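You operate a simulated robot arm through the tools that you are given. There is no shell and no other tool. Be economical: measure what you need, move in short steps, check, and stop when the job is done.

The job below is to be done with a simulated two-armed robot. You get a single attempt, and the scene is never put back.

JOB
Pick up the soap carton with one hand, pass it to the other hand and put it on the middle of the orange cart top.

Only the result counts: the job must be done as asked and must still hold three seconds after the hand-in. Knocking over, shifting, dropping, spilling or breaking anything else fails it.

ROBOT AND FRAMES
Two 7-joint arms with three-finger grippers on one trunk, on a base that drives. Base frame: it is fixed to the floor where the robot stands at the start and does not move with it; the origin is under the middle of the robot, x ahead of it, y to its left, z up; the surface under the hand at the start is at about z = 0.84. Units: m, rad, N and s.
The left shoulder is at the start at [0.042, 0.154, 1.007], the right one opposite. With the tool pointing down near the work surface each hand reaches from about 0.16 to 0.62 m from the robot's upright axis, wherever it stands, measured 20 degrees to its own side. Places, roughly: middle of the orange cart top [-1.8, -1.2, 0.7]. Payload 2.69 kg a hand.
Tool frame (each hand has its own): the origin (TCP) lies between the finger pads and is the grasp point; the fingertips stand 0.029 m ahead of it; z points along the fingers, y is the line along which they close. Largest opening 0.12 m; the body of the gripper starts 0.078 m behind the TCP.
Orientation is that of the tool frame in the base frame, as a unit quaternion [x, y, z, w]. With the fingers straight down and closing along the base's y, the tool's x points along the base's -x, its y along +y and its z along -z.

CONTROLS
- The arms move only by the tool step_arm. It takes "left_rows", "right_rows" or both (then of equal length, played together; a hand with none holds still); each is a list of rows, each a list of 7 numbers: the turn, a rotation vector about the tool's x, y, z in degrees, then the shift along the tool's x, y, z in m, then the finger opening in m, from 0 to 0.12. In form: [[wx, wy, wz, x, y, z, jaw], ...]. A call has 1 to 10 rows; each row is the pose to reach, as a shift and turn from the pose commanded when the call began, along the tool's axes at that moment. Each row takes 0.2 s and may step no farther than 0.05 m and 0.15 rad from the row before; otherwise, or with a gripper value out of range, the whole call is refused. A pose out of reach is approached as far as the arm can. The call stops where the force on the tool passes 40 N (or 10 N more than at its start, if that is more) or the arm is blocked; 0.2 s more then pass. The fingers move at their own pace and stop on an object; they squeeze with about 28 N. The grip force told is the motor's: it shows also when the fingers shut on nothing. Time passes only in rows, and 0.2 s behind the last, so rows that repeat a pose let the fingers close. It gives the time, the measured TCP pose, the force on the tool (base axes), the opening and the grip force at its end, in the units of the frame above (readings bear some noise), with the torque about the TCP (base axes, N m) and any sound that the robot's microphone picked up.
- Cameras (640 x 400 px; columns grow to the right, rows downward): "scene" is now at [0.1637, 0.0307, 1.1766]; the picture's right is [0.28, -0.96, 0.00], its down [-0.37, -0.11, -0.92] and it looks along [0.88, 0.26, -0.39] (base axes); focal length 260 px, centre (320, 200). "left" rides on the left gripper at [0.063, 0, -0.104] in its tool frame; the picture's right is [0.00, 1.00, 0.00], its down [-0.83, 0.00, -0.56] and it looks along [-0.56, 0.00, 0.83] (tool axes); focal length 275 px, centre (320, 200). "right" rides on the right gripper at [0.063, 0, -0.104] in its tool frame; the picture's right is [0.00, 1.00, 0.00], its down [-0.83, 0.00, -0.56] and it looks along [-0.56, 0.00, 0.83] (tool axes); focal length 275 px, centre (320, 200). There is no depth. A picture from a camera that has moved, and an enlarged one, comes with that camera's place and axes in the base frame and with its lens. The place of the scene camera against the robot may be out by one fixed shift of up to 0.012 m in any direction.
- camera(camera): a new picture of that camera. No time passes.
- lift_body(by): slides the trunk up (or, below 0, down) by that many m; the arms and the scene camera ride with it, the base frame stays. It gives what a move gives, with no picture.
- base_move(legs): drives the robot by 1 to 6 legs, each [ahead, left, turn to the left] in m, m and rad, along the robot's own axes; the way and the turn of a leg run together, so that a leg with both is an arc; at most 1.5 m and 3.142 rad a leg. The arms and the cameras ride along, it lands a little off, and it stops where it bumps. It gives what a move gives.
- aim_head(pan, tilt): turns the head with the scene camera to pan (to the left, within 1.396 rad either way) and tilt (down, from -0.506 to 1.204), counted from straight ahead of the robot. It gives what a move gives.
- zoom(camera, box): a new picture of the part [left, top, right, bottom] of that camera's present view, enlarged. No time passes.
- sign_off(): hands the job in; it is judged then, once.

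Work in short steps. Places have to be worked out from the pictures, the camera data and where the tool is seen: move nearer, look again, correct. Check each grasp and each placing, and mend what went wrong. You have 120 turns and 108 pictures in all, those below and enlarged ones among them. Open the grippers and draw the arms clear of the work before you hand the job in, unless the task says otherwise; then end with one line.

The tools are called after ">>>" as a command line: name --argument value ..., lists and objects as JSON in quotes. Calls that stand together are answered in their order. step_arm: Moves the arms, as the interface text tells. Its arguments: {"type":"object","properties":{"left_rows":{"type":"array","items":{"type":"array","items":{"type":"number"}}},"right_rows":{"type":"array","items":{"type":"array","items":{"type":"number"}}}},"required":[]} The other tools are called the same way: lift_body (by) slides the trunk up or down; base_move (legs) drives the base; aim_head (pan, tilt) turns the head that bears the scene camera; camera (camera) takes a picture; zoom (camera, box) takes an enlarged picture of a part of a camera's view; sign_off () hands the job in.

At the start:

```text
t: 0.0
left_eef_pos: [0.3545, 0.1989, 1.0614]
left_tcp_rot: [0.0, 1.0, 0.0, 0.0]
left_wrist_force: [0.3, 0.6, -0.3]
left_torque: [-0.01, -0.02, 0.03]
left_grip_width: 0.12
left_grip_force: 0.1
right_eef_pos: [0.3952, -0.0884, 1.0631]
right_tcp_rot: [0.0, 1.0, 0.001, 0.0]
right_wrist_force: [-0.2, -0.3, -0.1]
right_torque: [0.03, -0.01, 0.0]
right_grip_width: 0.12
right_grip_force: 0.0
trunk travel left (down, up): [-0.375, 0.063]
robot x, y, heading: [-0.0017, -0.0014, 0.001]
head pan, tilt: [0.286, 0.4]
```

scene: 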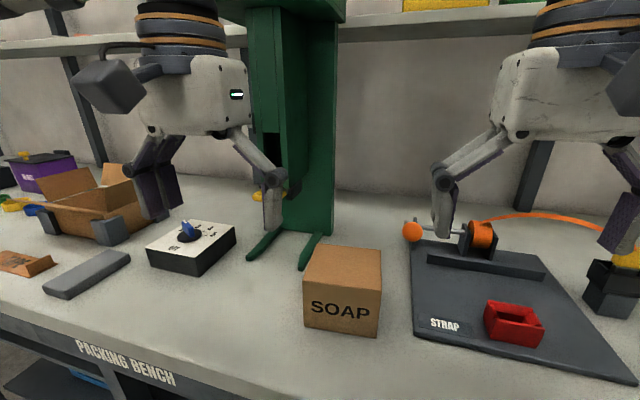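
right: 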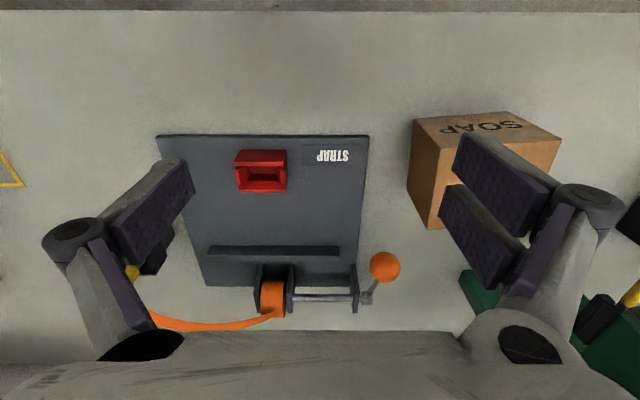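
left: 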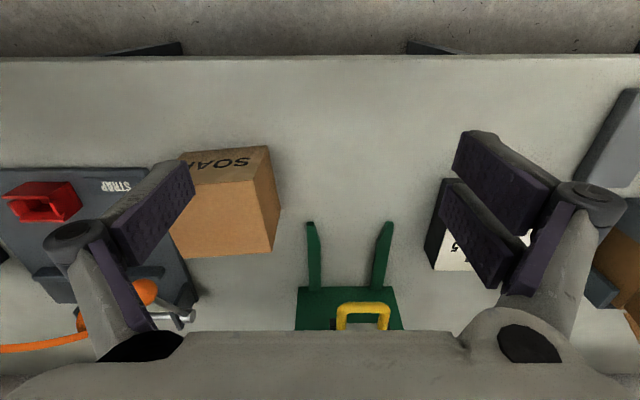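

The pictures put the carton at about [0.49, 0.088], roughly 0.10 deep (x) by 0.11 wide (y) by 0.085 high, yawed a few degrees. I plan to grip it front to back with the left hand tilted from the left, and later take it with the right hand tilted from the right. First I turn both wrists.

>>> step_arm --left_rows '[[0, 0, -8.5, 0, 0, 0, 0.12], [0, 0, -17, 0, 0, 0, 0.12], [0, 0, -25.5, 0, 0, 0, 0.12], [0, 0, -34, 0, 0, 0, 0.12], [0, 0, -42.5, 0, 0, 0, 0.12], [0, 0, -51, 0, 0, 0, 0.12], [0, 0, -59.5, 0, 0, 0, 0.12], [0, 0, -68, 0, 0, 0, 0.12], [0, 0, -76.5, 0, 0, 0, 0.12], [0, 0, -85, 0, 0, 0, 0.12]]' --right_rows '[[0, 0, 8.5, 0, 0, 0, 0.12], [0, 0, 17, 0, 0, 0, 0.12], [0, 0, 25.5, 0, 0, 0, 0.12], [0, 0, 34, 0, 0, 0, 0.12], [0, 0, 42.5, 0, 0, 0, 0.12], [0, 0, 51, 0, 0, 0, 0.12], [0, 0, 59.5, 0, 0, 0, 0.12], [0, 0, 68, 0, 0, 0, 0.12], [0, 0, 76.5, 0, 0, 0, 0.12], [0, 0, 85, 0, 0, 0, 0.12]]'

>>> zoom --camera "scene" --box '[240, 220, 420, 350]'

```text
t: 2.2
left_eef_pos: [0.3535, 0.1999, 1.0613]
left_tcp_rot: [-0.677, 0.736, 0.0, -0.001]
left_wrist_force: [-0.4, -0.2, 0.1]
left_torque: [0.0, -0.02, 0.01]
left_grip_width: 0.1201
left_grip_force: 0.0
right_eef_pos: [0.3964, -0.0874, 1.0638]
right_tcp_rot: [0.677, 0.736, 0.001, 0.0]
right_wrist_force: [-0.3, -0.4, 0.0]
right_torque: [0.0, 0.02, 0.04]
right_grip_width: 0.1201
right_grip_force: 0.1
trunk travel left (down, up): [-0.375, 0.063]
robot x, y, heading: [0.0013, 0.0027, 0.001]
head pan, tilt: [0.286, 0.4]
```

```text
3.08 times, centred on (330, 285) of scene
camera zoom: at [0.1637, 0.0307, 1.1766], right [0.28, -0.96, 0.0], down [-0.37, -0.11, -0.92], along [0.88, 0.26, -0.39], focal length 798 px, centre (289, -62)
```

zoom: 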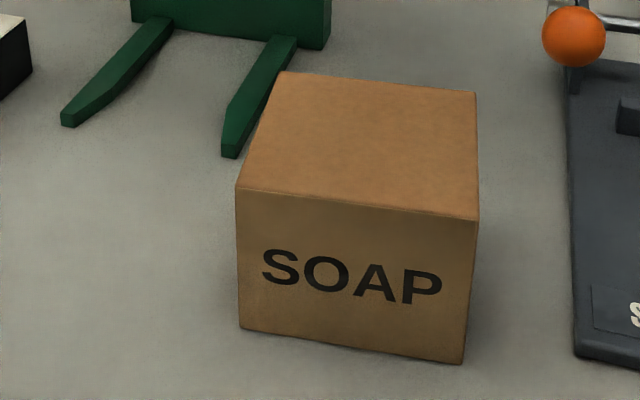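

The enlarged picture confirms the carton centre near (0.495, 0.0875), yaw about +5°, top at z≈0.925. I finish the left yaw while moving it beside the box, and tilt the right hand by 45°.

>>> step_arm --left_rows '[[0, 0, -2, -0.006, -0.021, 0.005, 0.12], [0, 0, -4, -0.012, -0.042, 0.01, 0.12], [0, 0, -6, -0.018, -0.063, 0.015, 0.12], [0, 0, -8, -0.024, -0.085, 0.02, 0.12], [0, 0, -10, -0.03, -0.106, 0.025, 0.12], [0, 0, -10, -0.034, -0.1275, 0.03, 0.12]]' --right_rows '[[0, 7.5, 0, 0, 0, 0, 0.12], [0, 15, 0, 0, 0, 0, 0.12], [0, 22.5, 0, 0, 0, 0, 0.12], [0, 30, 0, 0, 0, 0, 0.12], [0, 37.5, 0, 0, 0, 0, 0.12], [0, 45, 0, 0, 0, 0, 0.12]]'

>>> step_arm --left_rows '[[0, 7.5, 0, 0, 0, 0, 0.12], [0, 15, 0, 0, 0, 0, 0.12], [0, 22.5, 0, 0, 0, 0, 0.12], [0, 30, 0, 0, 0, 0, 0.12], [0, 37.5, 0, 0, 0, 0, 0.12], [0, 45, 0, 0, 0, 0, 0.12], [0, 45, 0, 0, 0, 0, 0.12]]'

>>> camera --camera "left"

>>> camera --camera "scene"

```text
t: 3.6
left_eef_pos: [0.484, 0.2215, 1.0307]
left_tcp_rot: [0.737, -0.676, 0.001, 0.0]
left_wrist_force: [-0.7, -0.8, 0.3]
left_torque: [-0.02, -0.01, 0.0]
left_grip_width: 0.1198
left_grip_force: 0.2
right_eef_pos: [0.3961, -0.0891, 1.0627]
right_tcp_rot: [0.625, 0.68, 0.26, -0.282]
right_wrist_force: [-0.9, -0.5, -1.1]
right_torque: [-0.01, 0.02, -0.03]
right_grip_width: 0.1199
right_grip_force: 0.0
trunk travel left (down, up): [-0.375, 0.063]
robot x, y, heading: [0.0017, 0.0001, 0.001]
head pan, tilt: [0.286, 0.4]
```

```text
t: 4.7
left_eef_pos: [0.4817, 0.2093, 1.0346]
left_tcp_rot: [0.703, -0.661, 0.192, 0.178]
left_wrist_force: [-2.9, -22.6, 0.6]
left_torque: [2.13, -0.26, -0.38]
left_grip_width: 0.1201
left_grip_force: 0.0
right_eef_pos: [0.3949, -0.0922, 1.0634]
right_tcp_rot: [0.625, 0.68, 0.26, -0.281]
right_wrist_force: [-0.2, 0.3, 0.1]
right_torque: [-0.07, -0.02, 0.0]
right_grip_width: 0.1197
right_grip_force: 0.0
trunk travel left (down, up): [-0.375, 0.063]
robot x, y, heading: [0.0, -0.0027, -0.001]
head pan, tilt: [0.286, 0.4]
stopped in row 5 (left hand): the force on the tool passed its limit at 48 N (the readings are from after the stop); the commanded pose is now the measured one
```

```text
103 pictures are left
camera left: at [0.4808, 0.2084, 1.1534], right [-1.0, -0.06, -0.01], down [-0.06, 1.0, 0.06], along [0.0, 0.06, -1.0], focal length 275 px, centre (320, 200)
```

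left: 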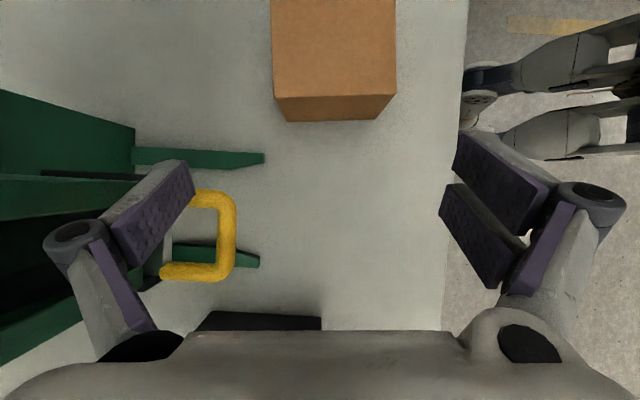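

```text
102 pictures are left
camera scene: at [0.1631, 0.0274, 1.1767], right [0.28, -0.96, 0.0], down [-0.37, -0.11, -0.92], along [0.88, 0.26, -0.39], focal length 260 px, centre (320, 200)
```

scene: 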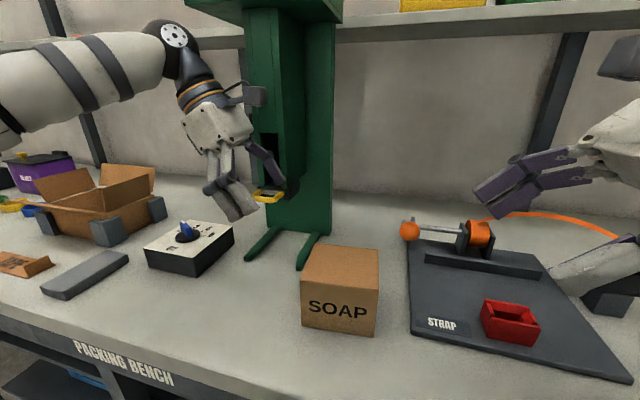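

The left tilt stopped on contact, apparently with the press's yellow handle. I look closely before backing off.

>>> zoom --camera "scene" --box '[180, 110, 340, 230]'

>>> zoom --camera "left" --box '[40, 120, 340, 320]'

```text
3.33 times, centred on (260, 170) of scene
camera zoom: at [0.1631, 0.0274, 1.1767], right [0.28, -0.96, 0.0], down [-0.37, -0.11, -0.92], along [0.88, 0.26, -0.39], focal length 865 px, centre (520, 300)
```

zoom: 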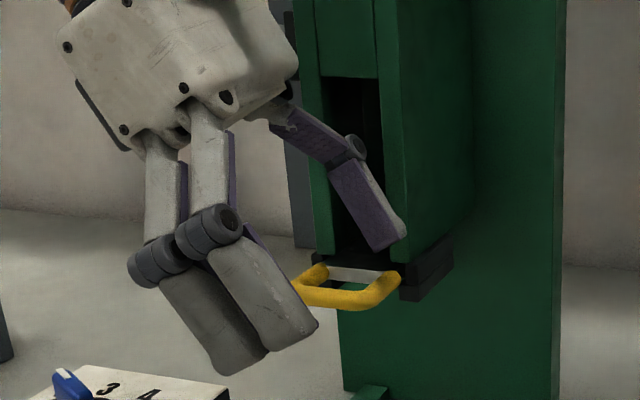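

```text
2.00 times, centred on (190, 220) of left
camera zoom: at [0.4808, 0.2084, 1.1534], right [-1.0, -0.06, -0.01], down [-0.06, 1.0, 0.06], along [0.0, 0.06, -1.0], focal length 551 px, centre (580, 160)
```

zoom: 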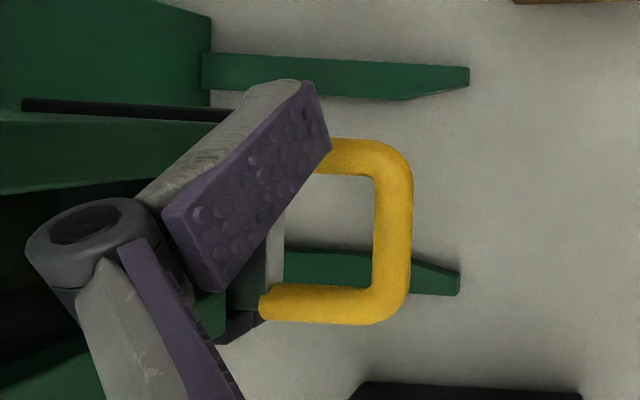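

The far finger has entered the recess of the press. I pull the hand straight back toward the robot, away from it.

>>> step_arm --left_rows '[[0, 0, 0, 0.003, 0.01, 0, 0.12], [0, 0, 0, 0.003, 0.03, 0, 0.12], [0, 0, 0, 0.003, 0.055, 0, 0.12], [0, 0, 0, 0.003, 0.08, 0, 0.12], [0, 0, 0, 0.003, 0.105, 0, 0.12], [0, 0, 0, 0.003, 0.13, 0, 0.12]]'

>>> camera --camera "scene"

```text
t: 6.1
left_eef_pos: [0.3527, 0.2024, 1.0337]
left_tcp_rot: [0.706, -0.658, 0.193, 0.178]
left_wrist_force: [0.8, 0.3, -0.2]
left_torque: [0.0, 0.0, 0.0]
left_grip_width: 0.1198
left_grip_force: 0.0
right_eef_pos: [0.395, -0.0907, 1.0636]
right_tcp_rot: [0.625, 0.681, 0.259, -0.282]
right_wrist_force: [-0.3, 0.9, -0.2]
right_torque: [-0.03, -0.02, 0.0]
right_grip_width: 0.1202
right_grip_force: 0.0
trunk travel left (down, up): [-0.375, 0.063]
robot x, y, heading: [0.0003, 0.0015, -0.002]
head pan, tilt: [0.286, 0.4]
```

```text
99 pictures are left
camera scene: at [0.1634, 0.0298, 1.1766], right [0.28, -0.96, 0.0], down [-0.37, -0.11, -0.92], along [0.88, 0.26, -0.39], focal length 260 px, centre (320, 200)
```

scene: 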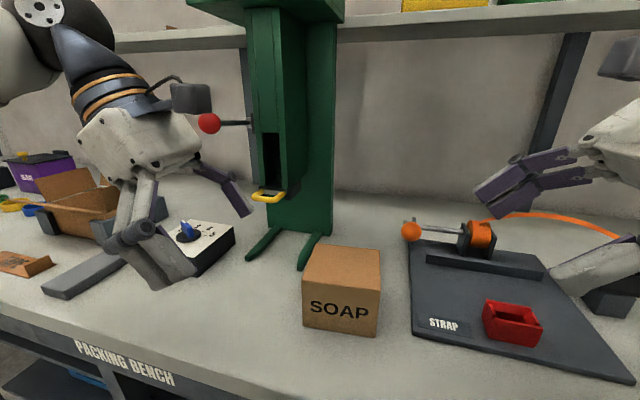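

The scene looks unchanged: the box, press legs and handle are where they were. The press makes the left side tight, so the right hand will pick instead, since its side is clear, and pass to the left in free space. I move the right hand to its pre-grasp.

>>> step_arm --right_rows '[[0, 0, 0, -0.004, 0.029, 0.0186, 0.12], [0, 0, 0, -0.008, 0.057, 0.037, 0.12], [0, 0, 0, -0.012, 0.086, 0.0557, 0.12], [0, 0, 0, -0.0161, 0.1145, 0.0743, 0.12], [0, 0, 0, -0.0161, 0.1145, 0.0743, 0.12]]'

>>> camera --camera "right"

>>> camera --camera "scene"

```text
t: 7.3
left_eef_pos: [0.3548, 0.2015, 1.0336]
left_tcp_rot: [0.706, -0.657, 0.194, 0.179]
left_wrist_force: [0.3, -0.6, -1.0]
left_torque: [0.01, -0.01, -0.01]
left_grip_width: 0.12
left_grip_force: 0.1
right_eef_pos: [0.5074, -0.039, 0.998]
right_tcp_rot: [0.625, 0.681, 0.259, -0.281]
right_wrist_force: [-0.6, 0.0, 0.4]
right_torque: [0.02, -0.01, 0.0]
right_grip_width: 0.1201
right_grip_force: 0.1
trunk travel left (down, up): [-0.375, 0.063]
robot x, y, heading: [-0.0008, -0.0037, -0.002]
head pan, tilt: [0.286, 0.4]
```

```text
98 pictures are left
camera right: at [0.5083, -0.0681, 1.1187], right [1.0, 0.09, 0.0], down [0.09, -0.98, -0.19], along [-0.01, 0.19, -0.98], focal length 275 px, centre (320, 200)
```

right: 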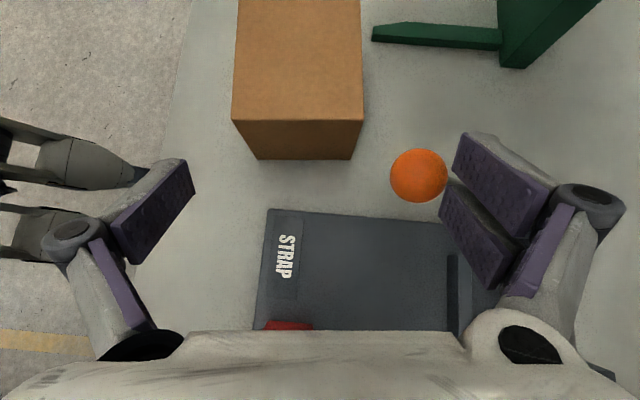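

```text
97 pictures are left
camera scene: at [0.1635, 0.0296, 1.1766], right [0.28, -0.96, 0.0], down [-0.37, -0.11, -0.92], along [0.88, 0.26, -0.39], focal length 260 px, centre (320, 200)
```

scene: 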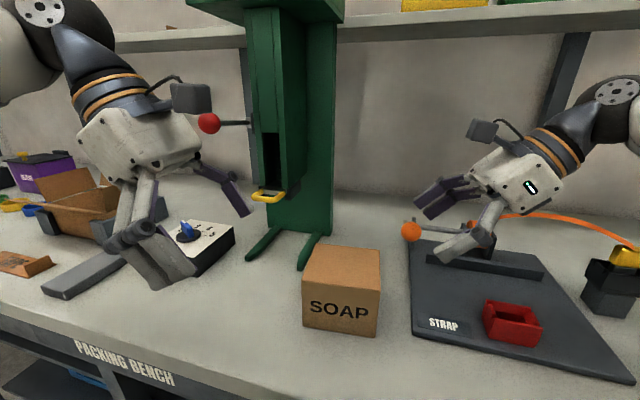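

The orange lever ball sits at about (0.573, -0.01, 0.945), right in the tilted approach path. The wrist cameras agree on a box centre near (0.48, 0.083). A vertical right grasp closing along x is clear of both obstacles, so I back off and return the right hand to vertical.

>>> step_arm --right_rows '[[0, 0, 0, 0, 0, -0.04, 0.12], [0, 0, 0, 0, -0.02, -0.07, 0.12], [0, -7.5, 0, 0, -0.025, -0.07, 0.12], [0, -15, 0, 0, -0.025, -0.07, 0.12], [0, -22.5, 0, 0, -0.025, -0.07, 0.12], [0, -30, 0, 0, -0.025, -0.07, 0.12], [0, -37.5, 0, 0, -0.025, -0.07, 0.12], [0, -45, 0, 0, -0.025, -0.07, 0.12], [0, -45, 0, 0, -0.025, -0.07, 0.12]]'

```text
t: 9.3
left_eef_pos: [0.3534, 0.2015, 1.0329]
left_tcp_rot: [0.706, -0.658, 0.192, 0.179]
left_wrist_force: [-0.5, 0.6, -1.0]
left_torque: [-0.01, 0.0, 0.01]
left_grip_width: 0.1197
left_grip_force: 0.0
right_eef_pos: [0.4864, -0.0897, 1.0496]
right_tcp_rot: [0.676, 0.737, -0.001, 0.0]
right_wrist_force: [-0.1, 0.4, 1.1]
right_torque: [0.02, -0.05, 0.01]
right_grip_width: 0.12
right_grip_force: 0.0
trunk travel left (down, up): [-0.375, 0.063]
robot x, y, heading: [0.0017, 0.0, -0.001]
head pan, tilt: [0.286, 0.4]
```

The right hand is vertical now. I move it above the right-of-centre part of the box.

>>> step_arm --right_rows '[[0, 0, 0, 0.04, 0.002, 0, 0.12], [0, 0, 0, 0.08, 0.005, 0, 0.12], [0, 0, 0, 0.12, 0.007, 0.01, 0.12], [0, 0, 0, 0.1428, 0.0084, 0.02, 0.12], [0, 0, 0, 0.1428, 0.0084, 0.02, 0.12]]'

>>> camera --camera "right"

>>> camera --camera "scene"

```text
t: 10.5
left_eef_pos: [0.3534, 0.2019, 1.0339]
left_tcp_rot: [0.706, -0.658, 0.193, 0.179]
left_wrist_force: [0.5, -0.2, 0.3]
left_torque: [0.0, 0.0, 0.0]
left_grip_width: 0.12
left_grip_force: 0.0
right_eef_pos: [0.4761, 0.0473, 1.0282]
right_tcp_rot: [0.681, 0.732, 0.003, -0.001]
right_wrist_force: [-0.2, -0.7, -0.6]
right_torque: [0.0, 0.02, -0.06]
right_grip_width: 0.1202
right_grip_force: 0.0
right hand out of reach, approached as far as the arm can: row 3, 4, 5
trunk travel left (down, up): [-0.375, 0.063]
robot x, y, heading: [-0.001, 0.001, -0.003]
head pan, tilt: [0.286, 0.4]
```

```text
96 pictures are left
camera right: at [0.4698, 0.1088, 1.1337], right [1.0, 0.08, 0.0], down [0.06, -0.83, 0.55], along [0.04, -0.55, -0.83], focal length 275 px, centre (320, 200)
```

right: 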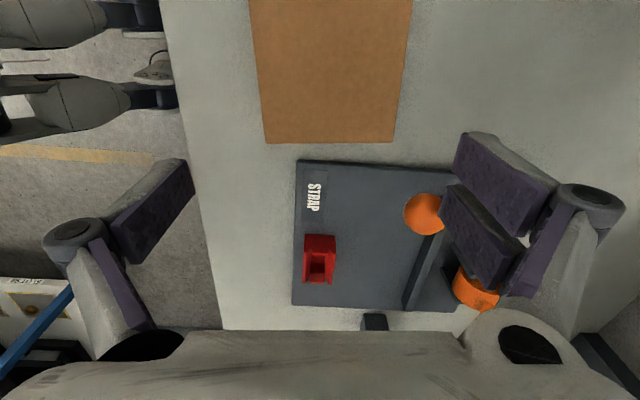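

```text
95 pictures are left
camera scene: at [0.1637, 0.0296, 1.1766], right [0.28, -0.96, 0.0], down [-0.37, -0.11, -0.92], along [0.88, 0.26, -0.39], focal length 260 px, centre (320, 200)
```

scene: 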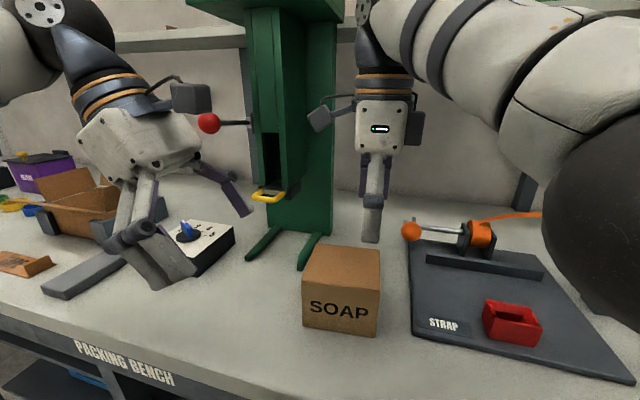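

The right arm reaches its limit here, while the left arm reaches the box well with a vertical hand. I swap roles: the right hand retreats and the left hand returns to vertical.

>>> step_arm --right_rows '[[0, 0, 0, -0.04, -0.01, 0, 0.12], [0, 0, 0, -0.08, -0.025, 0, 0.12], [0, 0, 0, -0.12, -0.04, -0.01, 0.12], [0, 0, 0, -0.16, -0.06, -0.02, 0.12], [0, 0, 0, -0.2, -0.08, -0.02, 0.12], [0, 0, 0, -0.24, -0.097, -0.02, 0.12]]' --left_rows '[[0, -5.1, 0, 0, 0, 0, 0.12], [0, -10.2, 0, 0, 0, 0, 0.12], [0, -15.3, 0, 0, 0, 0, 0.12], [0, -20.4, 0, 0, 0, 0, 0.12], [0, -25.5, 0, 0, 0, 0, 0.12], [0, -30.5, 0, 0, 0, 0, 0.12]]'

```text
t: 11.9
left_eef_pos: [0.3524, 0.2024, 1.0342]
left_tcp_rot: [0.732, -0.681, 0.0, -0.001]
left_wrist_force: [0.0, 0.2, 0.4]
left_torque: [0.03, 0.01, -0.03]
left_grip_width: 0.1199
left_grip_force: 0.1
right_eef_pos: [0.3951, -0.1995, 1.0434]
right_tcp_rot: [0.676, 0.737, 0.001, 0.0]
right_wrist_force: [0.5, -1.2, -0.2]
right_torque: [0.01, -0.02, 0.01]
right_grip_width: 0.1202
right_grip_force: 0.1
trunk travel left (down, up): [-0.375, 0.063]
robot x, y, heading: [0.0022, 0.0012, -0.004]
head pan, tilt: [0.286, 0.4]
```

The left hand is vertical. I move it above the left-of-centre part of the box.

>>> step_arm --left_rows '[[0, 0, 0, 0.025, -0.03, 0, 0.12], [0, 0, 0, 0.05, -0.06, 0, 0.12], [0, 0, -1, 0.075, -0.09, 0.006, 0.12], [0, 0, -1, 0.098, -0.1182, 0.012, 0.12], [0, 0, -1, 0.098, -0.1182, 0.012, 0.12]]'

>>> camera --camera "left"

>>> camera --camera "scene"

>>> camera --camera "right"

```text
t: 13.1
left_eef_pos: [0.4799, 0.1131, 1.0227]
left_tcp_rot: [0.738, -0.675, 0.0, 0.0]
left_wrist_force: [0.0, -0.1, -0.2]
left_torque: [-0.02, 0.0, 0.02]
left_grip_width: 0.1201
left_grip_force: 0.0
right_eef_pos: [0.3949, -0.1984, 1.0446]
right_tcp_rot: [0.677, 0.736, 0.0, 0.001]
right_wrist_force: [0.1, 0.5, 0.0]
right_torque: [0.02, 0.05, -0.02]
right_grip_width: 0.12
right_grip_force: 0.1
trunk travel left (down, up): [-0.375, 0.063]
robot x, y, heading: [-0.0028, -0.0041, -0.002]
head pan, tilt: [0.286, 0.4]
```

```text
94 pictures are left
camera left: at [0.4853, 0.051, 1.1245], right [-1.0, -0.08, 0.0], down [-0.07, 0.83, 0.56], along [-0.04, 0.55, -0.83], focal length 275 px, centre (320, 200)
```

left: 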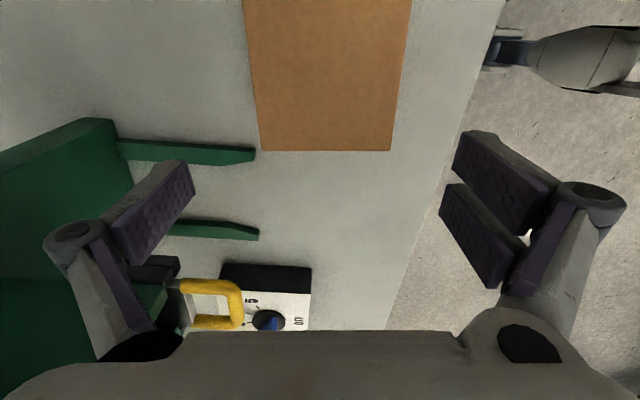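

```text
93 pictures are left
camera scene: at [0.1634, 0.03, 1.1766], right [0.28, -0.96, 0.0], down [-0.37, -0.11, -0.92], along [0.88, 0.26, -0.39], focal length 260 px, centre (320, 200)
```

scene: 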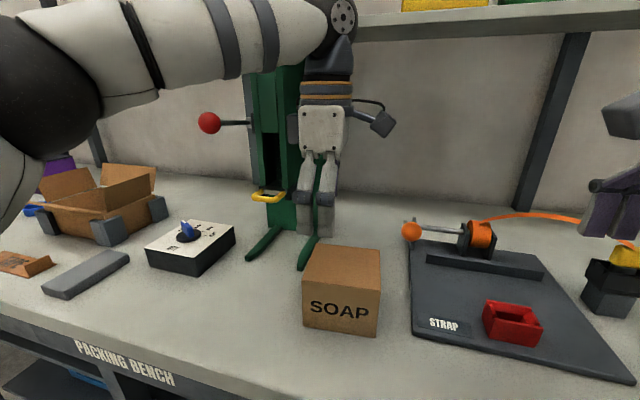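

```text
92 pictures are left
camera right: at [0.3887, -0.1361, 1.1501], right [1.0, 0.09, 0.0], down [0.07, -0.83, 0.56], along [0.05, -0.55, -0.83], focal length 275 px, centre (320, 200)
```

right: 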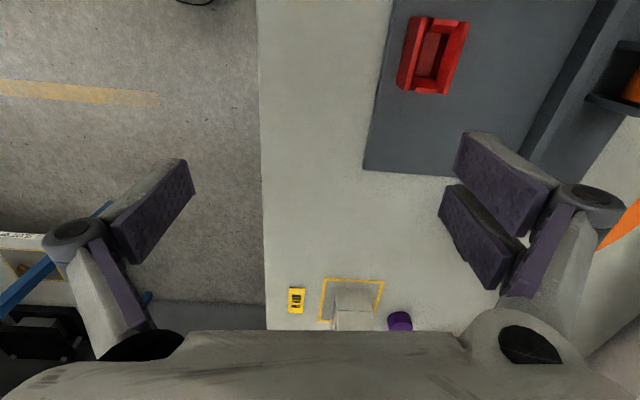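

The box's left edge is centred about 4 mm toward −x of the tool midline. I correct for that and descend to TCP z≈0.90.

>>> step_arm --left_rows '[[0, 0, 0, 0, 0.004, 0.03, 0.12], [0, 0, 0, 0, 0.004, 0.06, 0.12], [0, 0, 0, 0, 0.004, 0.085, 0.12], [0, 0, 0, 0, 0.004, 0.105, 0.12], [0, 0, 0, 0, 0.004, 0.1225, 0.12], [0, 0, 0, 0, 0.004, 0.1225, 0.12]]'

>>> camera --camera "left"

>>> camera --camera "scene"

```text
t: 14.5
left_eef_pos: [0.4752, 0.1131, 0.8983]
left_tcp_rot: [0.737, -0.676, 0.0, 0.0]
left_wrist_force: [-0.4, -0.1, 0.0]
left_torque: [0.0, -0.01, 0.0]
left_grip_width: 0.1198
left_grip_force: 0.1
right_eef_pos: [0.3956, -0.1987, 1.0456]
right_tcp_rot: [0.677, 0.736, 0.001, 0.0]
right_wrist_force: [0.5, 0.0, 0.7]
right_torque: [-0.01, 0.02, 0.0]
right_grip_width: 0.12
right_grip_force: 0.2
trunk travel left (down, up): [-0.375, 0.063]
robot x, y, heading: [-0.0008, 0.0004, -0.001]
head pan, tilt: [0.286, 0.4]
```

```text
91 pictures are left
camera left: at [0.4793, 0.0506, 1.0014], right [-1.0, -0.08, 0.0], down [-0.07, 0.83, 0.56], along [-0.04, 0.55, -0.83], focal length 275 px, centre (320, 200)
```

left: 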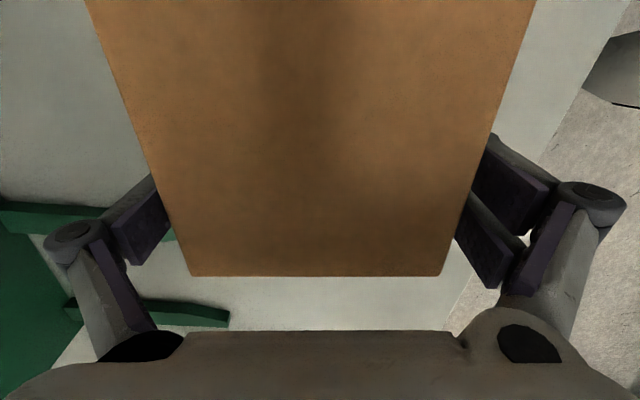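

```text
90 pictures are left
camera scene: at [0.1636, 0.0297, 1.1766], right [0.28, -0.96, 0.0], down [-0.37, -0.11, -0.92], along [0.88, 0.26, -0.39], focal length 260 px, centre (320, 200)
```

scene: 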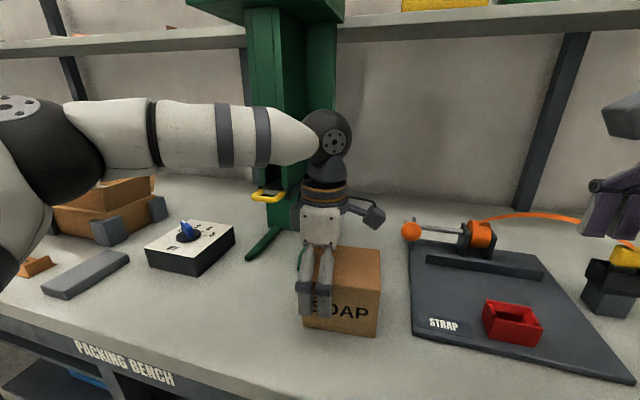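

The fingers straddle the box without contact. I close on it.

>>> step_arm --left_rows '[[0, 0, 0, 0, 0, 0, 0.1], [0, 0, 0, 0, 0, 0, 0.08], [0, 0, 0, 0, 0, 0, 0.07], [0, 0, 0, 0, 0, 0, 0.07], [0, 0, 0, 0, 0, 0, 0.07]]'

```text
t: 15.7
left_eef_pos: [0.4756, 0.114, 0.8993]
left_tcp_rot: [0.738, -0.675, 0.0, -0.001]
left_wrist_force: [1.2, 0.2, 3.3]
left_torque: [0.03, -0.23, 0.07]
left_grip_width: 0.0996
left_grip_force: 27.6
right_eef_pos: [0.3957, -0.1994, 1.0443]
right_tcp_rot: [0.677, 0.736, 0.0, 0.001]
right_wrist_force: [-0.1, 0.9, 0.2]
right_torque: [-0.01, 0.0, 0.03]
right_grip_width: 0.1201
right_grip_force: 0.0
trunk travel left (down, up): [-0.375, 0.063]
robot x, y, heading: [-0.0009, -0.0028, -0.004]
head pan, tilt: [0.286, 0.4]
```

It is gripped at 0.0996 m with 28 N. I lift it straight up and look.

>>> step_arm --left_rows '[[0, 0, 0, 0, 0, -0.015, 0.06], [0, 0, 0, 0, 0, -0.035, 0.06], [0, 0, 0, 0, 0, -0.06, 0.06], [0, 0, 0, 0, 0, -0.09, 0.06], [0, 0, 0, 0, 0, -0.12, 0.06], [0, 0, 0, 0, 0, -0.12, 0.06]]'

>>> camera --camera "scene"

```text
t: 17.1
left_eef_pos: [0.4742, 0.1129, 1.0196]
left_tcp_rot: [0.737, -0.675, 0.0, 0.0]
left_wrist_force: [-0.5, -0.2, -2.7]
left_torque: [0.08, 0.03, 0.02]
left_grip_width: 0.0995
left_grip_force: 27.9
right_eef_pos: [0.3956, -0.1988, 1.0438]
right_tcp_rot: [0.677, 0.736, 0.0, 0.0]
right_wrist_force: [-0.2, -0.1, -0.6]
right_torque: [0.03, -0.03, 0.01]
right_grip_width: 0.1198
right_grip_force: 0.1
trunk travel left (down, up): [-0.375, 0.063]
robot x, y, heading: [0.0024, 0.0027, 0.0]
head pan, tilt: [0.286, 0.4]
```

```text
89 pictures are left
camera scene: at [0.164, 0.0299, 1.1765], right [0.28, -0.96, 0.0], down [-0.37, -0.11, -0.92], along [0.88, 0.26, -0.39], focal length 260 px, centre (320, 200)
```

scene: 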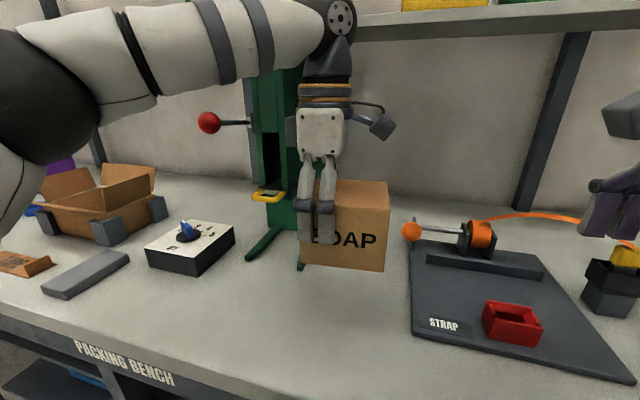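

The lift is clean and the box is light (about 0.27 kg). I bring it back over free bench space and tilt the right hand by 70° off to the side.

>>> step_arm --left_rows '[[0, 0, 0, 0.003, 0.01, 0, 0.06], [0, 0, 0, 0.007, 0.022, 0, 0.06], [0, 0, 0, 0.011, 0.034, 0, 0.06], [0, 0, 0, 0.015, 0.046, 0, 0.06], [0, 0, 0, 0.019, 0.058, 0, 0.06], [0, 0, 0, 0.023, 0.07, 0, 0.06], [0, 0, 0, 0.026, 0.082, 0, 0.06], [0, 0, 0, 0.03, 0.094, 0, 0.06], [0, 0, 0, 0.0338, 0.1073, 0, 0.06], [0, 0, 0, 0.0338, 0.1073, 0, 0.06]]' --right_rows '[[0, 7, 0, 0, 0, 0, 0.12], [0, 14, 0, 0, 0, 0, 0.12], [0, 21, 0, 0, 0, 0, 0.12], [0, 28, 0, 0, 0, 0, 0.12], [0, 35, 0, 0, 0, 0, 0.12], [0, 42, 0, 0, 0, 0, 0.12], [0, 49, 0, 0, 0, 0, 0.12], [0, 56, 0, 0, 0, 0, 0.12], [0, 63, 0, 0, 0, 0, 0.12], [0, 70, 0, 0, 0, 0, 0.12]]'

>>> camera --camera "scene"

>>> camera --camera "right"

>>> camera --camera "left"

```text
t: 19.3
left_eef_pos: [0.3712, 0.0697, 1.0192]
left_tcp_rot: [0.737, -0.676, 0.0, -0.001]
left_wrist_force: [1.0, -0.5, -2.5]
left_torque: [0.06, 0.0, -0.03]
left_grip_width: 0.0997
left_grip_force: 28.4
right_eef_pos: [0.3971, -0.1987, 1.0447]
right_tcp_rot: [0.553, 0.604, 0.389, -0.423]
right_wrist_force: [0.0, 0.4, -0.7]
right_torque: [-0.02, -0.03, -0.01]
right_grip_width: 0.1203
right_grip_force: 0.0
trunk travel left (down, up): [-0.375, 0.063]
robot x, y, heading: [-0.0001, -0.0033, -0.006]
head pan, tilt: [0.286, 0.4]
```

```text
88 pictures are left
camera scene: at [0.164, 0.0296, 1.1765], right [0.28, -0.96, 0.0], down [-0.37, -0.11, -0.92], along [0.88, 0.26, -0.39], focal length 260 px, centre (320, 200)
```

scene: 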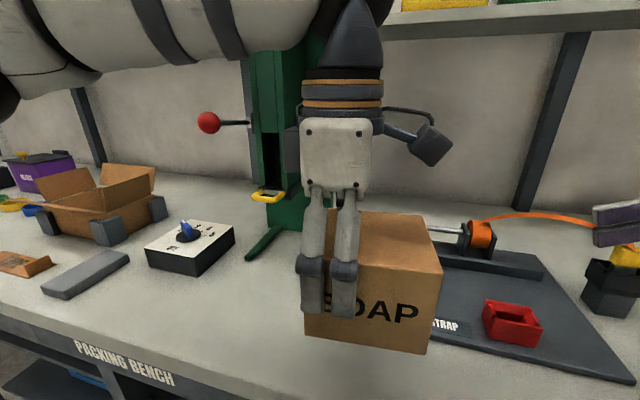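

```text
87 pictures are left
camera right: at [0.4017, -0.2741, 1.142], right [1.0, 0.09, 0.01], down [0.07, -0.8, -0.59], along [-0.05, 0.59, -0.81], focal length 275 px, centre (320, 200)
```

right: 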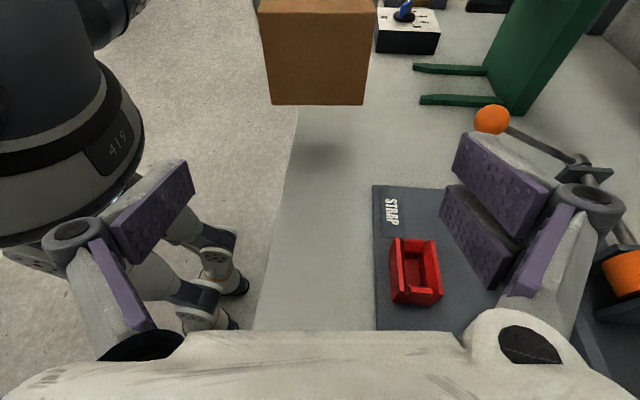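

```text
86 pictures are left
camera left: at [0.3743, 0.0076, 1.122], right [-1.0, -0.08, 0.0], down [-0.07, 0.83, 0.56], along [-0.05, 0.55, -0.83], focal length 275 px, centre (320, 200)
```

left: 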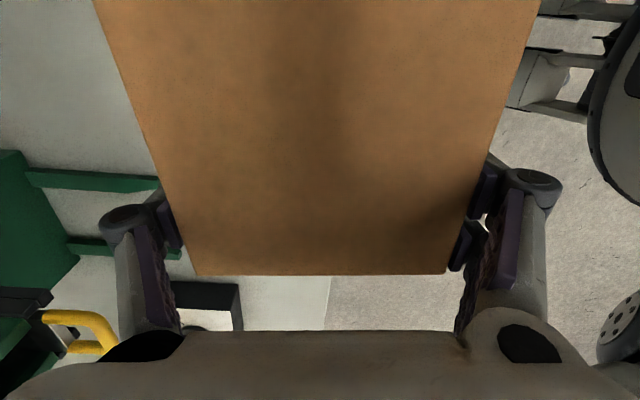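

The box is where expected, with its right face centre near (0.376, -0.014) and bottom at z≈0.96. I bring the right hand to a pre-grasp about 0.12 m short along its axis.

>>> step_arm --right_rows '[[0, 0, 0, 0.007, -0.001, 0.032, 0.12], [0, 0, 0, 0.014, -0.002, 0.064, 0.12], [0, 0, 0, 0.0202, -0.0036, 0.0966, 0.12], [0, 0, 0, 0.0202, -0.0036, 0.0966, 0.12]]'

>>> camera --camera "right"

>>> camera --camera "scene"

```text
t: 20.3
left_eef_pos: [0.3699, 0.0694, 1.0204]
left_tcp_rot: [0.738, -0.675, 0.001, -0.001]
left_wrist_force: [0.5, -0.4, -2.2]
left_torque: [0.06, 0.02, 0.0]
left_grip_width: 0.0998
left_grip_force: 28.2
right_eef_pos: [0.3853, -0.1007, 1.0318]
right_tcp_rot: [0.554, 0.603, 0.389, -0.422]
right_wrist_force: [0.2, 0.1, 0.1]
right_torque: [0.02, 0.03, -0.01]
right_grip_width: 0.1199
right_grip_force: 0.1
trunk travel left (down, up): [-0.375, 0.063]
robot x, y, heading: [0.0002, 0.0018, 0.005]
head pan, tilt: [0.286, 0.4]
```

```text
85 pictures are left
camera right: at [0.3912, -0.1768, 1.1271], right [1.0, 0.09, 0.01], down [0.07, -0.8, -0.59], along [-0.05, 0.59, -0.81], focal length 275 px, centre (320, 200)
```

right: 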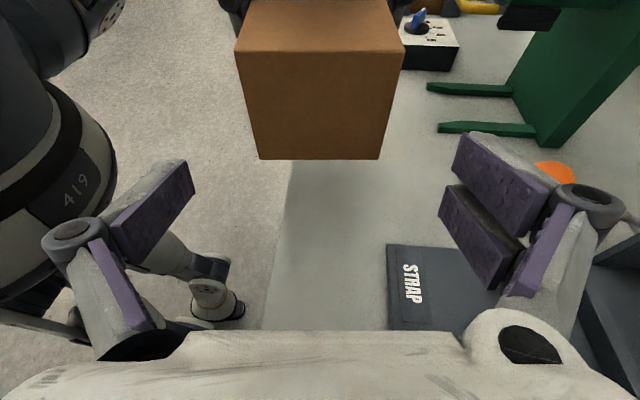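

```text
84 pictures are left
camera scene: at [0.1638, 0.0296, 1.1766], right [0.28, -0.96, 0.0], down [-0.37, -0.11, -0.92], along [0.88, 0.26, -0.39], focal length 260 px, centre (320, 200)
```

scene: 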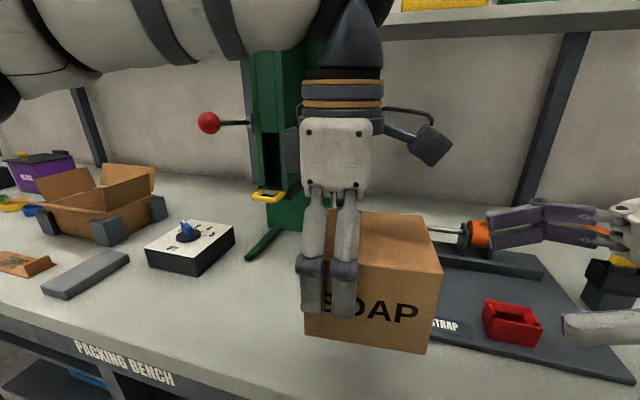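

The box is centred between the right fingers. I advance 0.118 m along the tool axis.

>>> step_arm --right_rows '[[0, 0, 0, 0, 0, 0.025, 0.12], [0, 0, 0, 0, 0, 0.05, 0.12], [0, 0, 0, 0, 0, 0.075, 0.12], [0, 0, 0, 0, 0, 0.098, 0.12], [0, 0, 0, 0, 0, 0.118, 0.12], [0, 0, 0, 0, 0, 0.118, 0.12]]'

>>> camera --camera "right"

>>> camera --camera "scene"

```text
t: 21.7
left_eef_pos: [0.3699, 0.0707, 1.0196]
left_tcp_rot: [0.738, -0.675, 0.0, -0.001]
left_wrist_force: [0.7, -0.5, -1.9]
left_torque: [0.05, 0.02, -0.02]
left_grip_width: 0.0998
left_grip_force: 27.7
right_eef_pos: [0.3731, 0.0099, 0.9907]
right_tcp_rot: [0.555, 0.603, 0.389, -0.421]
right_wrist_force: [0.7, -0.1, 0.0]
right_torque: [0.02, 0.02, -0.01]
right_grip_width: 0.1201
right_grip_force: 0.1
trunk travel left (down, up): [-0.375, 0.063]
robot x, y, heading: [0.0017, 0.0021, -0.001]
head pan, tilt: [0.286, 0.4]
```

```text
83 pictures are left
camera right: at [0.3786, -0.0659, 1.0861], right [1.0, 0.09, 0.0], down [0.07, -0.8, -0.59], along [-0.05, 0.59, -0.81], focal length 275 px, centre (320, 200)
```

right: 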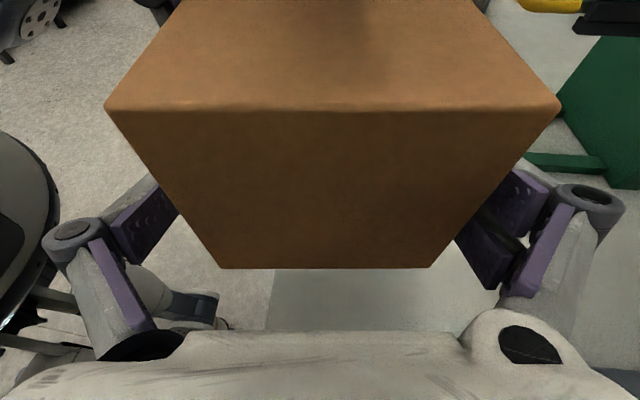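

```text
82 pictures are left
camera scene: at [0.1638, 0.0296, 1.1766], right [0.28, -0.96, 0.0], down [-0.37, -0.11, -0.92], along [0.88, 0.26, -0.39], focal length 260 px, centre (320, 200)
```

scene: 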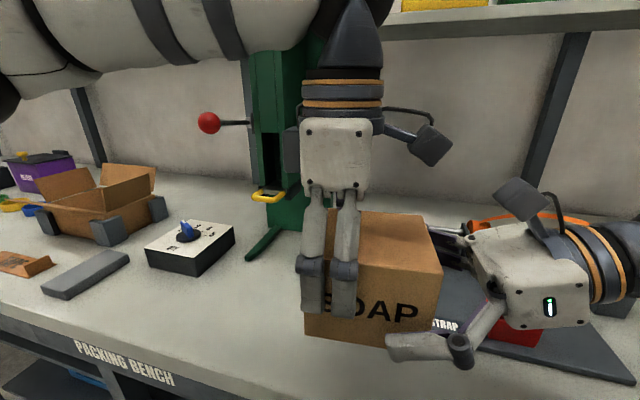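

The right fingers straddle the box and nothing is touching. I close the right gripper.

>>> step_arm --right_rows '[[0, 0, 0, 0, 0, 0, 0.1], [0, 0, 0, 0, 0, 0, 0.08], [0, 0, 0, 0, 0, 0, 0.06], [0, 0, 0, 0, 0, 0, 0.06], [0, 0, 0, 0, 0, 0, 0.06]]'

```text
t: 22.9
left_eef_pos: [0.3698, 0.0699, 1.0197]
left_tcp_rot: [0.737, -0.676, -0.001, -0.001]
left_wrist_force: [-21.9, 7.4, -1.3]
left_torque: [0.18, 0.52, -0.16]
left_grip_width: 0.0995
left_grip_force: 28.0
right_eef_pos: [0.3741, 0.0095, 0.9909]
right_tcp_rot: [0.555, 0.602, 0.39, -0.422]
right_wrist_force: [21.1, -6.9, 0.6]
right_torque: [-0.02, 0.07, -1.11]
right_grip_width: 0.0998
right_grip_force: 28.4
trunk travel left (down, up): [-0.375, 0.063]
robot x, y, heading: [-0.0004, -0.0016, -0.002]
head pan, tilt: [0.286, 0.4]
```

Both hands hold the box, with about 21 N of internal load from a small misalignment. I ease the right hand 2 mm in +x, then open the left gripper.

>>> step_arm --right_rows '[[0, 0, 0, 0, 0.002, 0, 0.06], [0, 0, 0, 0, 0.002, 0, 0.06], [0, 0, 0, 0, 0.002, 0, 0.06], [0, 0, 0, 0, 0.002, 0, 0.06], [0, 0, 0, 0, 0.002, 0, 0.06]]' --left_rows '[[0, 0, 0, 0, 0, 0, 0.06], [0, 0, 0, 0, 0, 0, 0.1], [0, 0, 0, 0, 0, 0, 0.12], [0, 0, 0, 0, 0, 0, 0.12], [0, 0, 0, 0, 0, 0, 0.12]]'

>>> camera --camera "left"

```text
t: 24.1
left_eef_pos: [0.3709, 0.0702, 1.0201]
left_tcp_rot: [0.738, -0.675, 0.001, -0.001]
left_wrist_force: [0.2, -0.3, -0.2]
left_torque: [-0.02, -0.04, -0.01]
left_grip_width: 0.1198
left_grip_force: 0.0
right_eef_pos: [0.3754, 0.0093, 0.9918]
right_tcp_rot: [0.554, 0.604, 0.388, -0.423]
right_wrist_force: [0.6, -0.4, 1.2]
right_torque: [-0.07, -0.01, 0.01]
right_grip_width: 0.0999
right_grip_force: 27.9
trunk travel left (down, up): [-0.375, 0.063]
robot x, y, heading: [0.0, 0.0024, -0.001]
head pan, tilt: [0.286, 0.4]
```

```text
81 pictures are left
camera left: at [0.3745, 0.0078, 1.1221], right [-1.0, -0.08, 0.0], down [-0.07, 0.83, 0.56], along [-0.04, 0.55, -0.83], focal length 275 px, centre (320, 200)
```

left: 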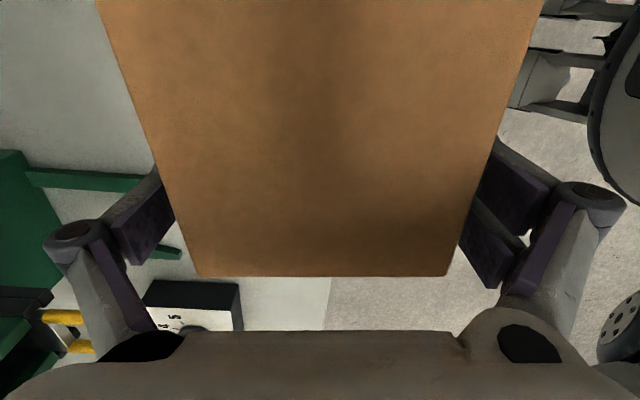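

The left hand is free with clearance on both sides. I raise it straight up, clear of the box.

>>> step_arm --left_rows '[[0, 0, 0, 0, 0, -0.025, 0.12], [0, 0, 0, 0, 0, -0.05, 0.12], [0, 0, 0, 0, 0, -0.08, 0.12], [0, 0, 0, 0, 0, -0.11, 0.12], [0, 0, 0, -0.03, 0, -0.13, 0.12], [0, 0, 0, -0.07, 0, -0.13, 0.12], [0, 0, 0, -0.11, 0, -0.13, 0.12]]'

>>> camera --camera "scene"

```text
t: 25.7
left_eef_pos: [0.3632, 0.1786, 1.1401]
left_tcp_rot: [0.737, -0.675, 0.002, -0.001]
left_wrist_force: [0.0, 0.2, 0.5]
left_torque: [0.0, -0.03, 0.01]
left_grip_width: 0.1197
left_grip_force: 0.0
left hand out of reach, approached as far as the arm can: row 7
right_eef_pos: [0.375, 0.0107, 0.9911]
right_tcp_rot: [0.555, 0.603, 0.389, -0.422]
right_wrist_force: [0.2, 0.3, -0.7]
right_torque: [-0.09, -0.02, 0.02]
right_grip_width: 0.0996
right_grip_force: 27.7
trunk travel left (down, up): [-0.375, 0.063]
robot x, y, heading: [-0.0021, 0.0012, -0.002]
head pan, tilt: [0.286, 0.4]
```

```text
80 pictures are left
camera scene: at [0.1639, 0.0304, 1.1765], right [0.28, -0.96, 0.0], down [-0.37, -0.11, -0.92], along [0.88, 0.26, -0.39], focal length 260 px, centre (320, 200)
```

scene: 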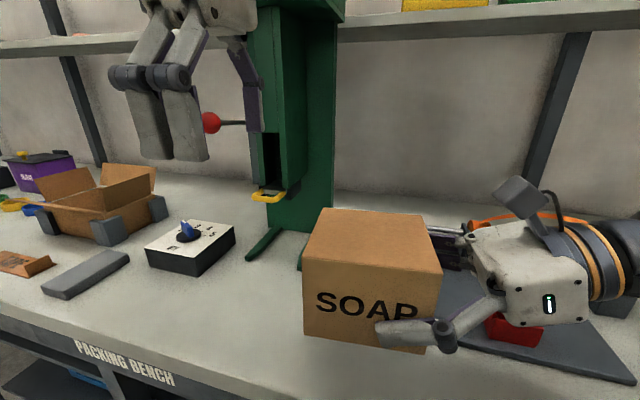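

The handover worked: the right hand holds the box alone. I draw both hands in toward the body and turn the head right to look for the cart.

>>> step_arm --right_rows '[[0, 0, 0, 0.02, 0, 0, 0.06], [0, 0, 0, 0.035, -0.015, -0.01, 0.06], [0, 0, 0, 0.041, -0.03, -0.03, 0.06], [0, 0, 0, 0.041, -0.05, -0.05, 0.06], [0, 0, 0, 0.041, -0.064, -0.0624, 0.06]]' --left_rows '[[0, 0, 0, 0, 0.01, 0, 0.12], [0, 0, 0, 0, 0.02, 0, 0.12], [0, 0, 0, 0, 0.035, 0, 0.12], [0, 0, 0, 0, 0.05, 0, 0.12], [0, 0, 0, 0, 0.06, 0, 0.12]]'

>>> aim_head --pan -1.39 --tilt 0.35

>>> camera --camera "scene"

>>> aim_head --pan 1.39 --tilt 0.35

>>> camera --camera "scene"

```text
t: 26.9
left_eef_pos: [0.304, 0.1672, 1.1324]
left_tcp_rot: [0.738, -0.675, 0.001, 0.0]
left_wrist_force: [0.3, 0.0, -0.8]
left_torque: [0.0, -0.04, 0.02]
left_grip_width: 0.12
left_grip_force: 0.0
left hand out of reach, approached as far as the arm can: row 2, 3, 4, 5
right_eef_pos: [0.3165, -0.0405, 1.0523]
right_tcp_rot: [0.554, 0.603, 0.389, -0.422]
right_wrist_force: [-0.5, 0.9, -2.4]
right_torque: [-0.1, -0.03, -0.01]
right_grip_width: 0.0994
right_grip_force: 27.9
trunk travel left (down, up): [-0.375, 0.063]
robot x, y, heading: [0.0019, 0.0022, -0.001]
head pan, tilt: [0.286, 0.4]
```

```text
t: 28.6
left_eef_pos: [0.3037, 0.1663, 1.1323]
left_tcp_rot: [0.737, -0.676, 0.001, 0.0]
left_wrist_force: [0.9, 0.2, -1.0]
left_torque: [-0.02, 0.01, -0.02]
left_grip_width: 0.1201
left_grip_force: 0.0
right_eef_pos: [0.3169, -0.0409, 1.0523]
right_tcp_rot: [0.553, 0.604, 0.387, -0.422]
right_wrist_force: [-0.4, 0.2, -2.2]
right_torque: [-0.07, 0.03, -0.01]
right_grip_width: 0.0998
right_grip_force: 28.4
trunk travel left (down, up): [-0.375, 0.063]
robot x, y, heading: [-0.0001, 0.0002, -0.002]
head pan, tilt: [-1.389, 0.351]
```

```text
79 pictures are left
camera scene: at [0.0916, -0.0878, 1.1811], right [-0.98, -0.18, 0.0], down [-0.06, 0.34, -0.94], along [0.17, -0.92, -0.34], focal length 260 px, centre (320, 200)
```

scene: 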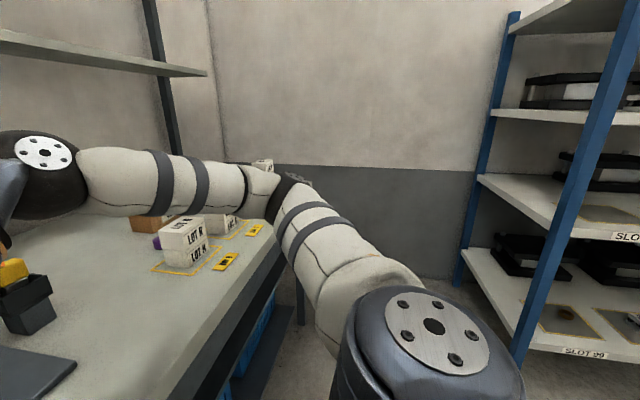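

```text
t: 31.0
left_eef_pos: [0.3043, 0.1668, 1.1327]
left_tcp_rot: [0.737, -0.676, 0.001, 0.0]
left_wrist_force: [1.1, -0.2, 0.3]
left_torque: [-0.02, -0.01, -0.01]
left_grip_width: 0.1202
left_grip_force: 0.1
right_eef_pos: [0.318, -0.0396, 1.0526]
right_tcp_rot: [0.554, 0.603, 0.388, -0.423]
right_wrist_force: [-0.7, 0.0, -2.7]
right_torque: [-0.06, -0.02, 0.01]
right_grip_width: 0.0995
right_grip_force: 28.7
trunk travel left (down, up): [-0.375, 0.063]
robot x, y, heading: [-0.0002, 0.0004, -0.006]
head pan, tilt: [1.389, 0.351]
```

```text
78 pictures are left
camera scene: at [0.092, 0.0953, 1.1811], right [0.98, -0.18, 0.0], down [-0.06, -0.34, -0.94], along [0.17, 0.92, -0.34], focal length 260 px, centre (320, 200)
```

scene: 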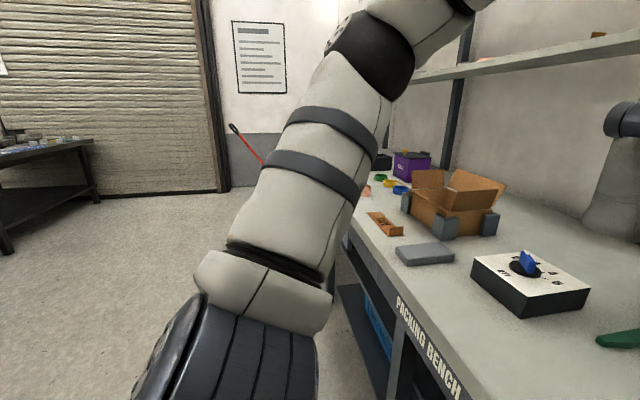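

The bench is behind the hands and the way back looks open. I reverse straight back 0.45 m and then look to the right.

>>> base_move --legs '[[-0.45, 0, 0]]'

>>> aim_head --pan -1.39 --tilt 0.3

>>> camera --camera "scene"

```text
t: 33.8
left_eef_pos: [-0.1484, 0.1694, 1.1328]
left_tcp_rot: [0.741, -0.672, 0.001, -0.001]
left_wrist_force: [-0.2, -0.3, 0.1]
left_torque: [0.01, -0.02, -0.02]
left_grip_width: 0.12
left_grip_force: 0.0
right_eef_pos: [-0.133, -0.0374, 1.0526]
right_tcp_rot: [0.551, 0.606, 0.387, -0.424]
right_wrist_force: [-0.4, -0.3, -2.4]
right_torque: [-0.09, -0.02, -0.01]
right_grip_width: 0.0996
right_grip_force: 28.1
trunk travel left (down, up): [-0.375, 0.063]
robot x, y, heading: [-0.4512, -0.0006, 0.008]
head pan, tilt: [1.389, 0.351]
```

```text
t: 36.2
left_eef_pos: [-0.1475, 0.1688, 1.1316]
left_tcp_rot: [0.741, -0.672, 0.002, 0.0]
left_wrist_force: [-0.6, 0.3, -0.6]
left_torque: [0.0, 0.0, 0.02]
left_grip_width: 0.1202
left_grip_force: 0.0
right_eef_pos: [-0.1334, -0.0374, 1.0524]
right_tcp_rot: [0.551, 0.606, 0.386, -0.424]
right_wrist_force: [-0.5, 0.0, -1.5]
right_torque: [-0.1, -0.04, 0.0]
right_grip_width: 0.0996
right_grip_force: 28.3
trunk travel left (down, up): [-0.375, 0.063]
robot x, y, heading: [-0.4473, 0.0007, 0.011]
head pan, tilt: [-1.389, 0.3]
```

```text
77 pictures are left
camera scene: at [-0.3576, -0.0884, 1.1858], right [-0.98, -0.19, 0.0], down [-0.06, 0.29, -0.96], along [0.18, -0.94, -0.3], focal length 260 px, centre (320, 200)
```

scene: 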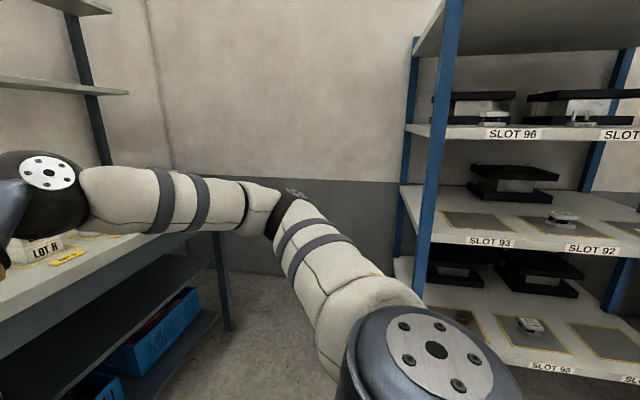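

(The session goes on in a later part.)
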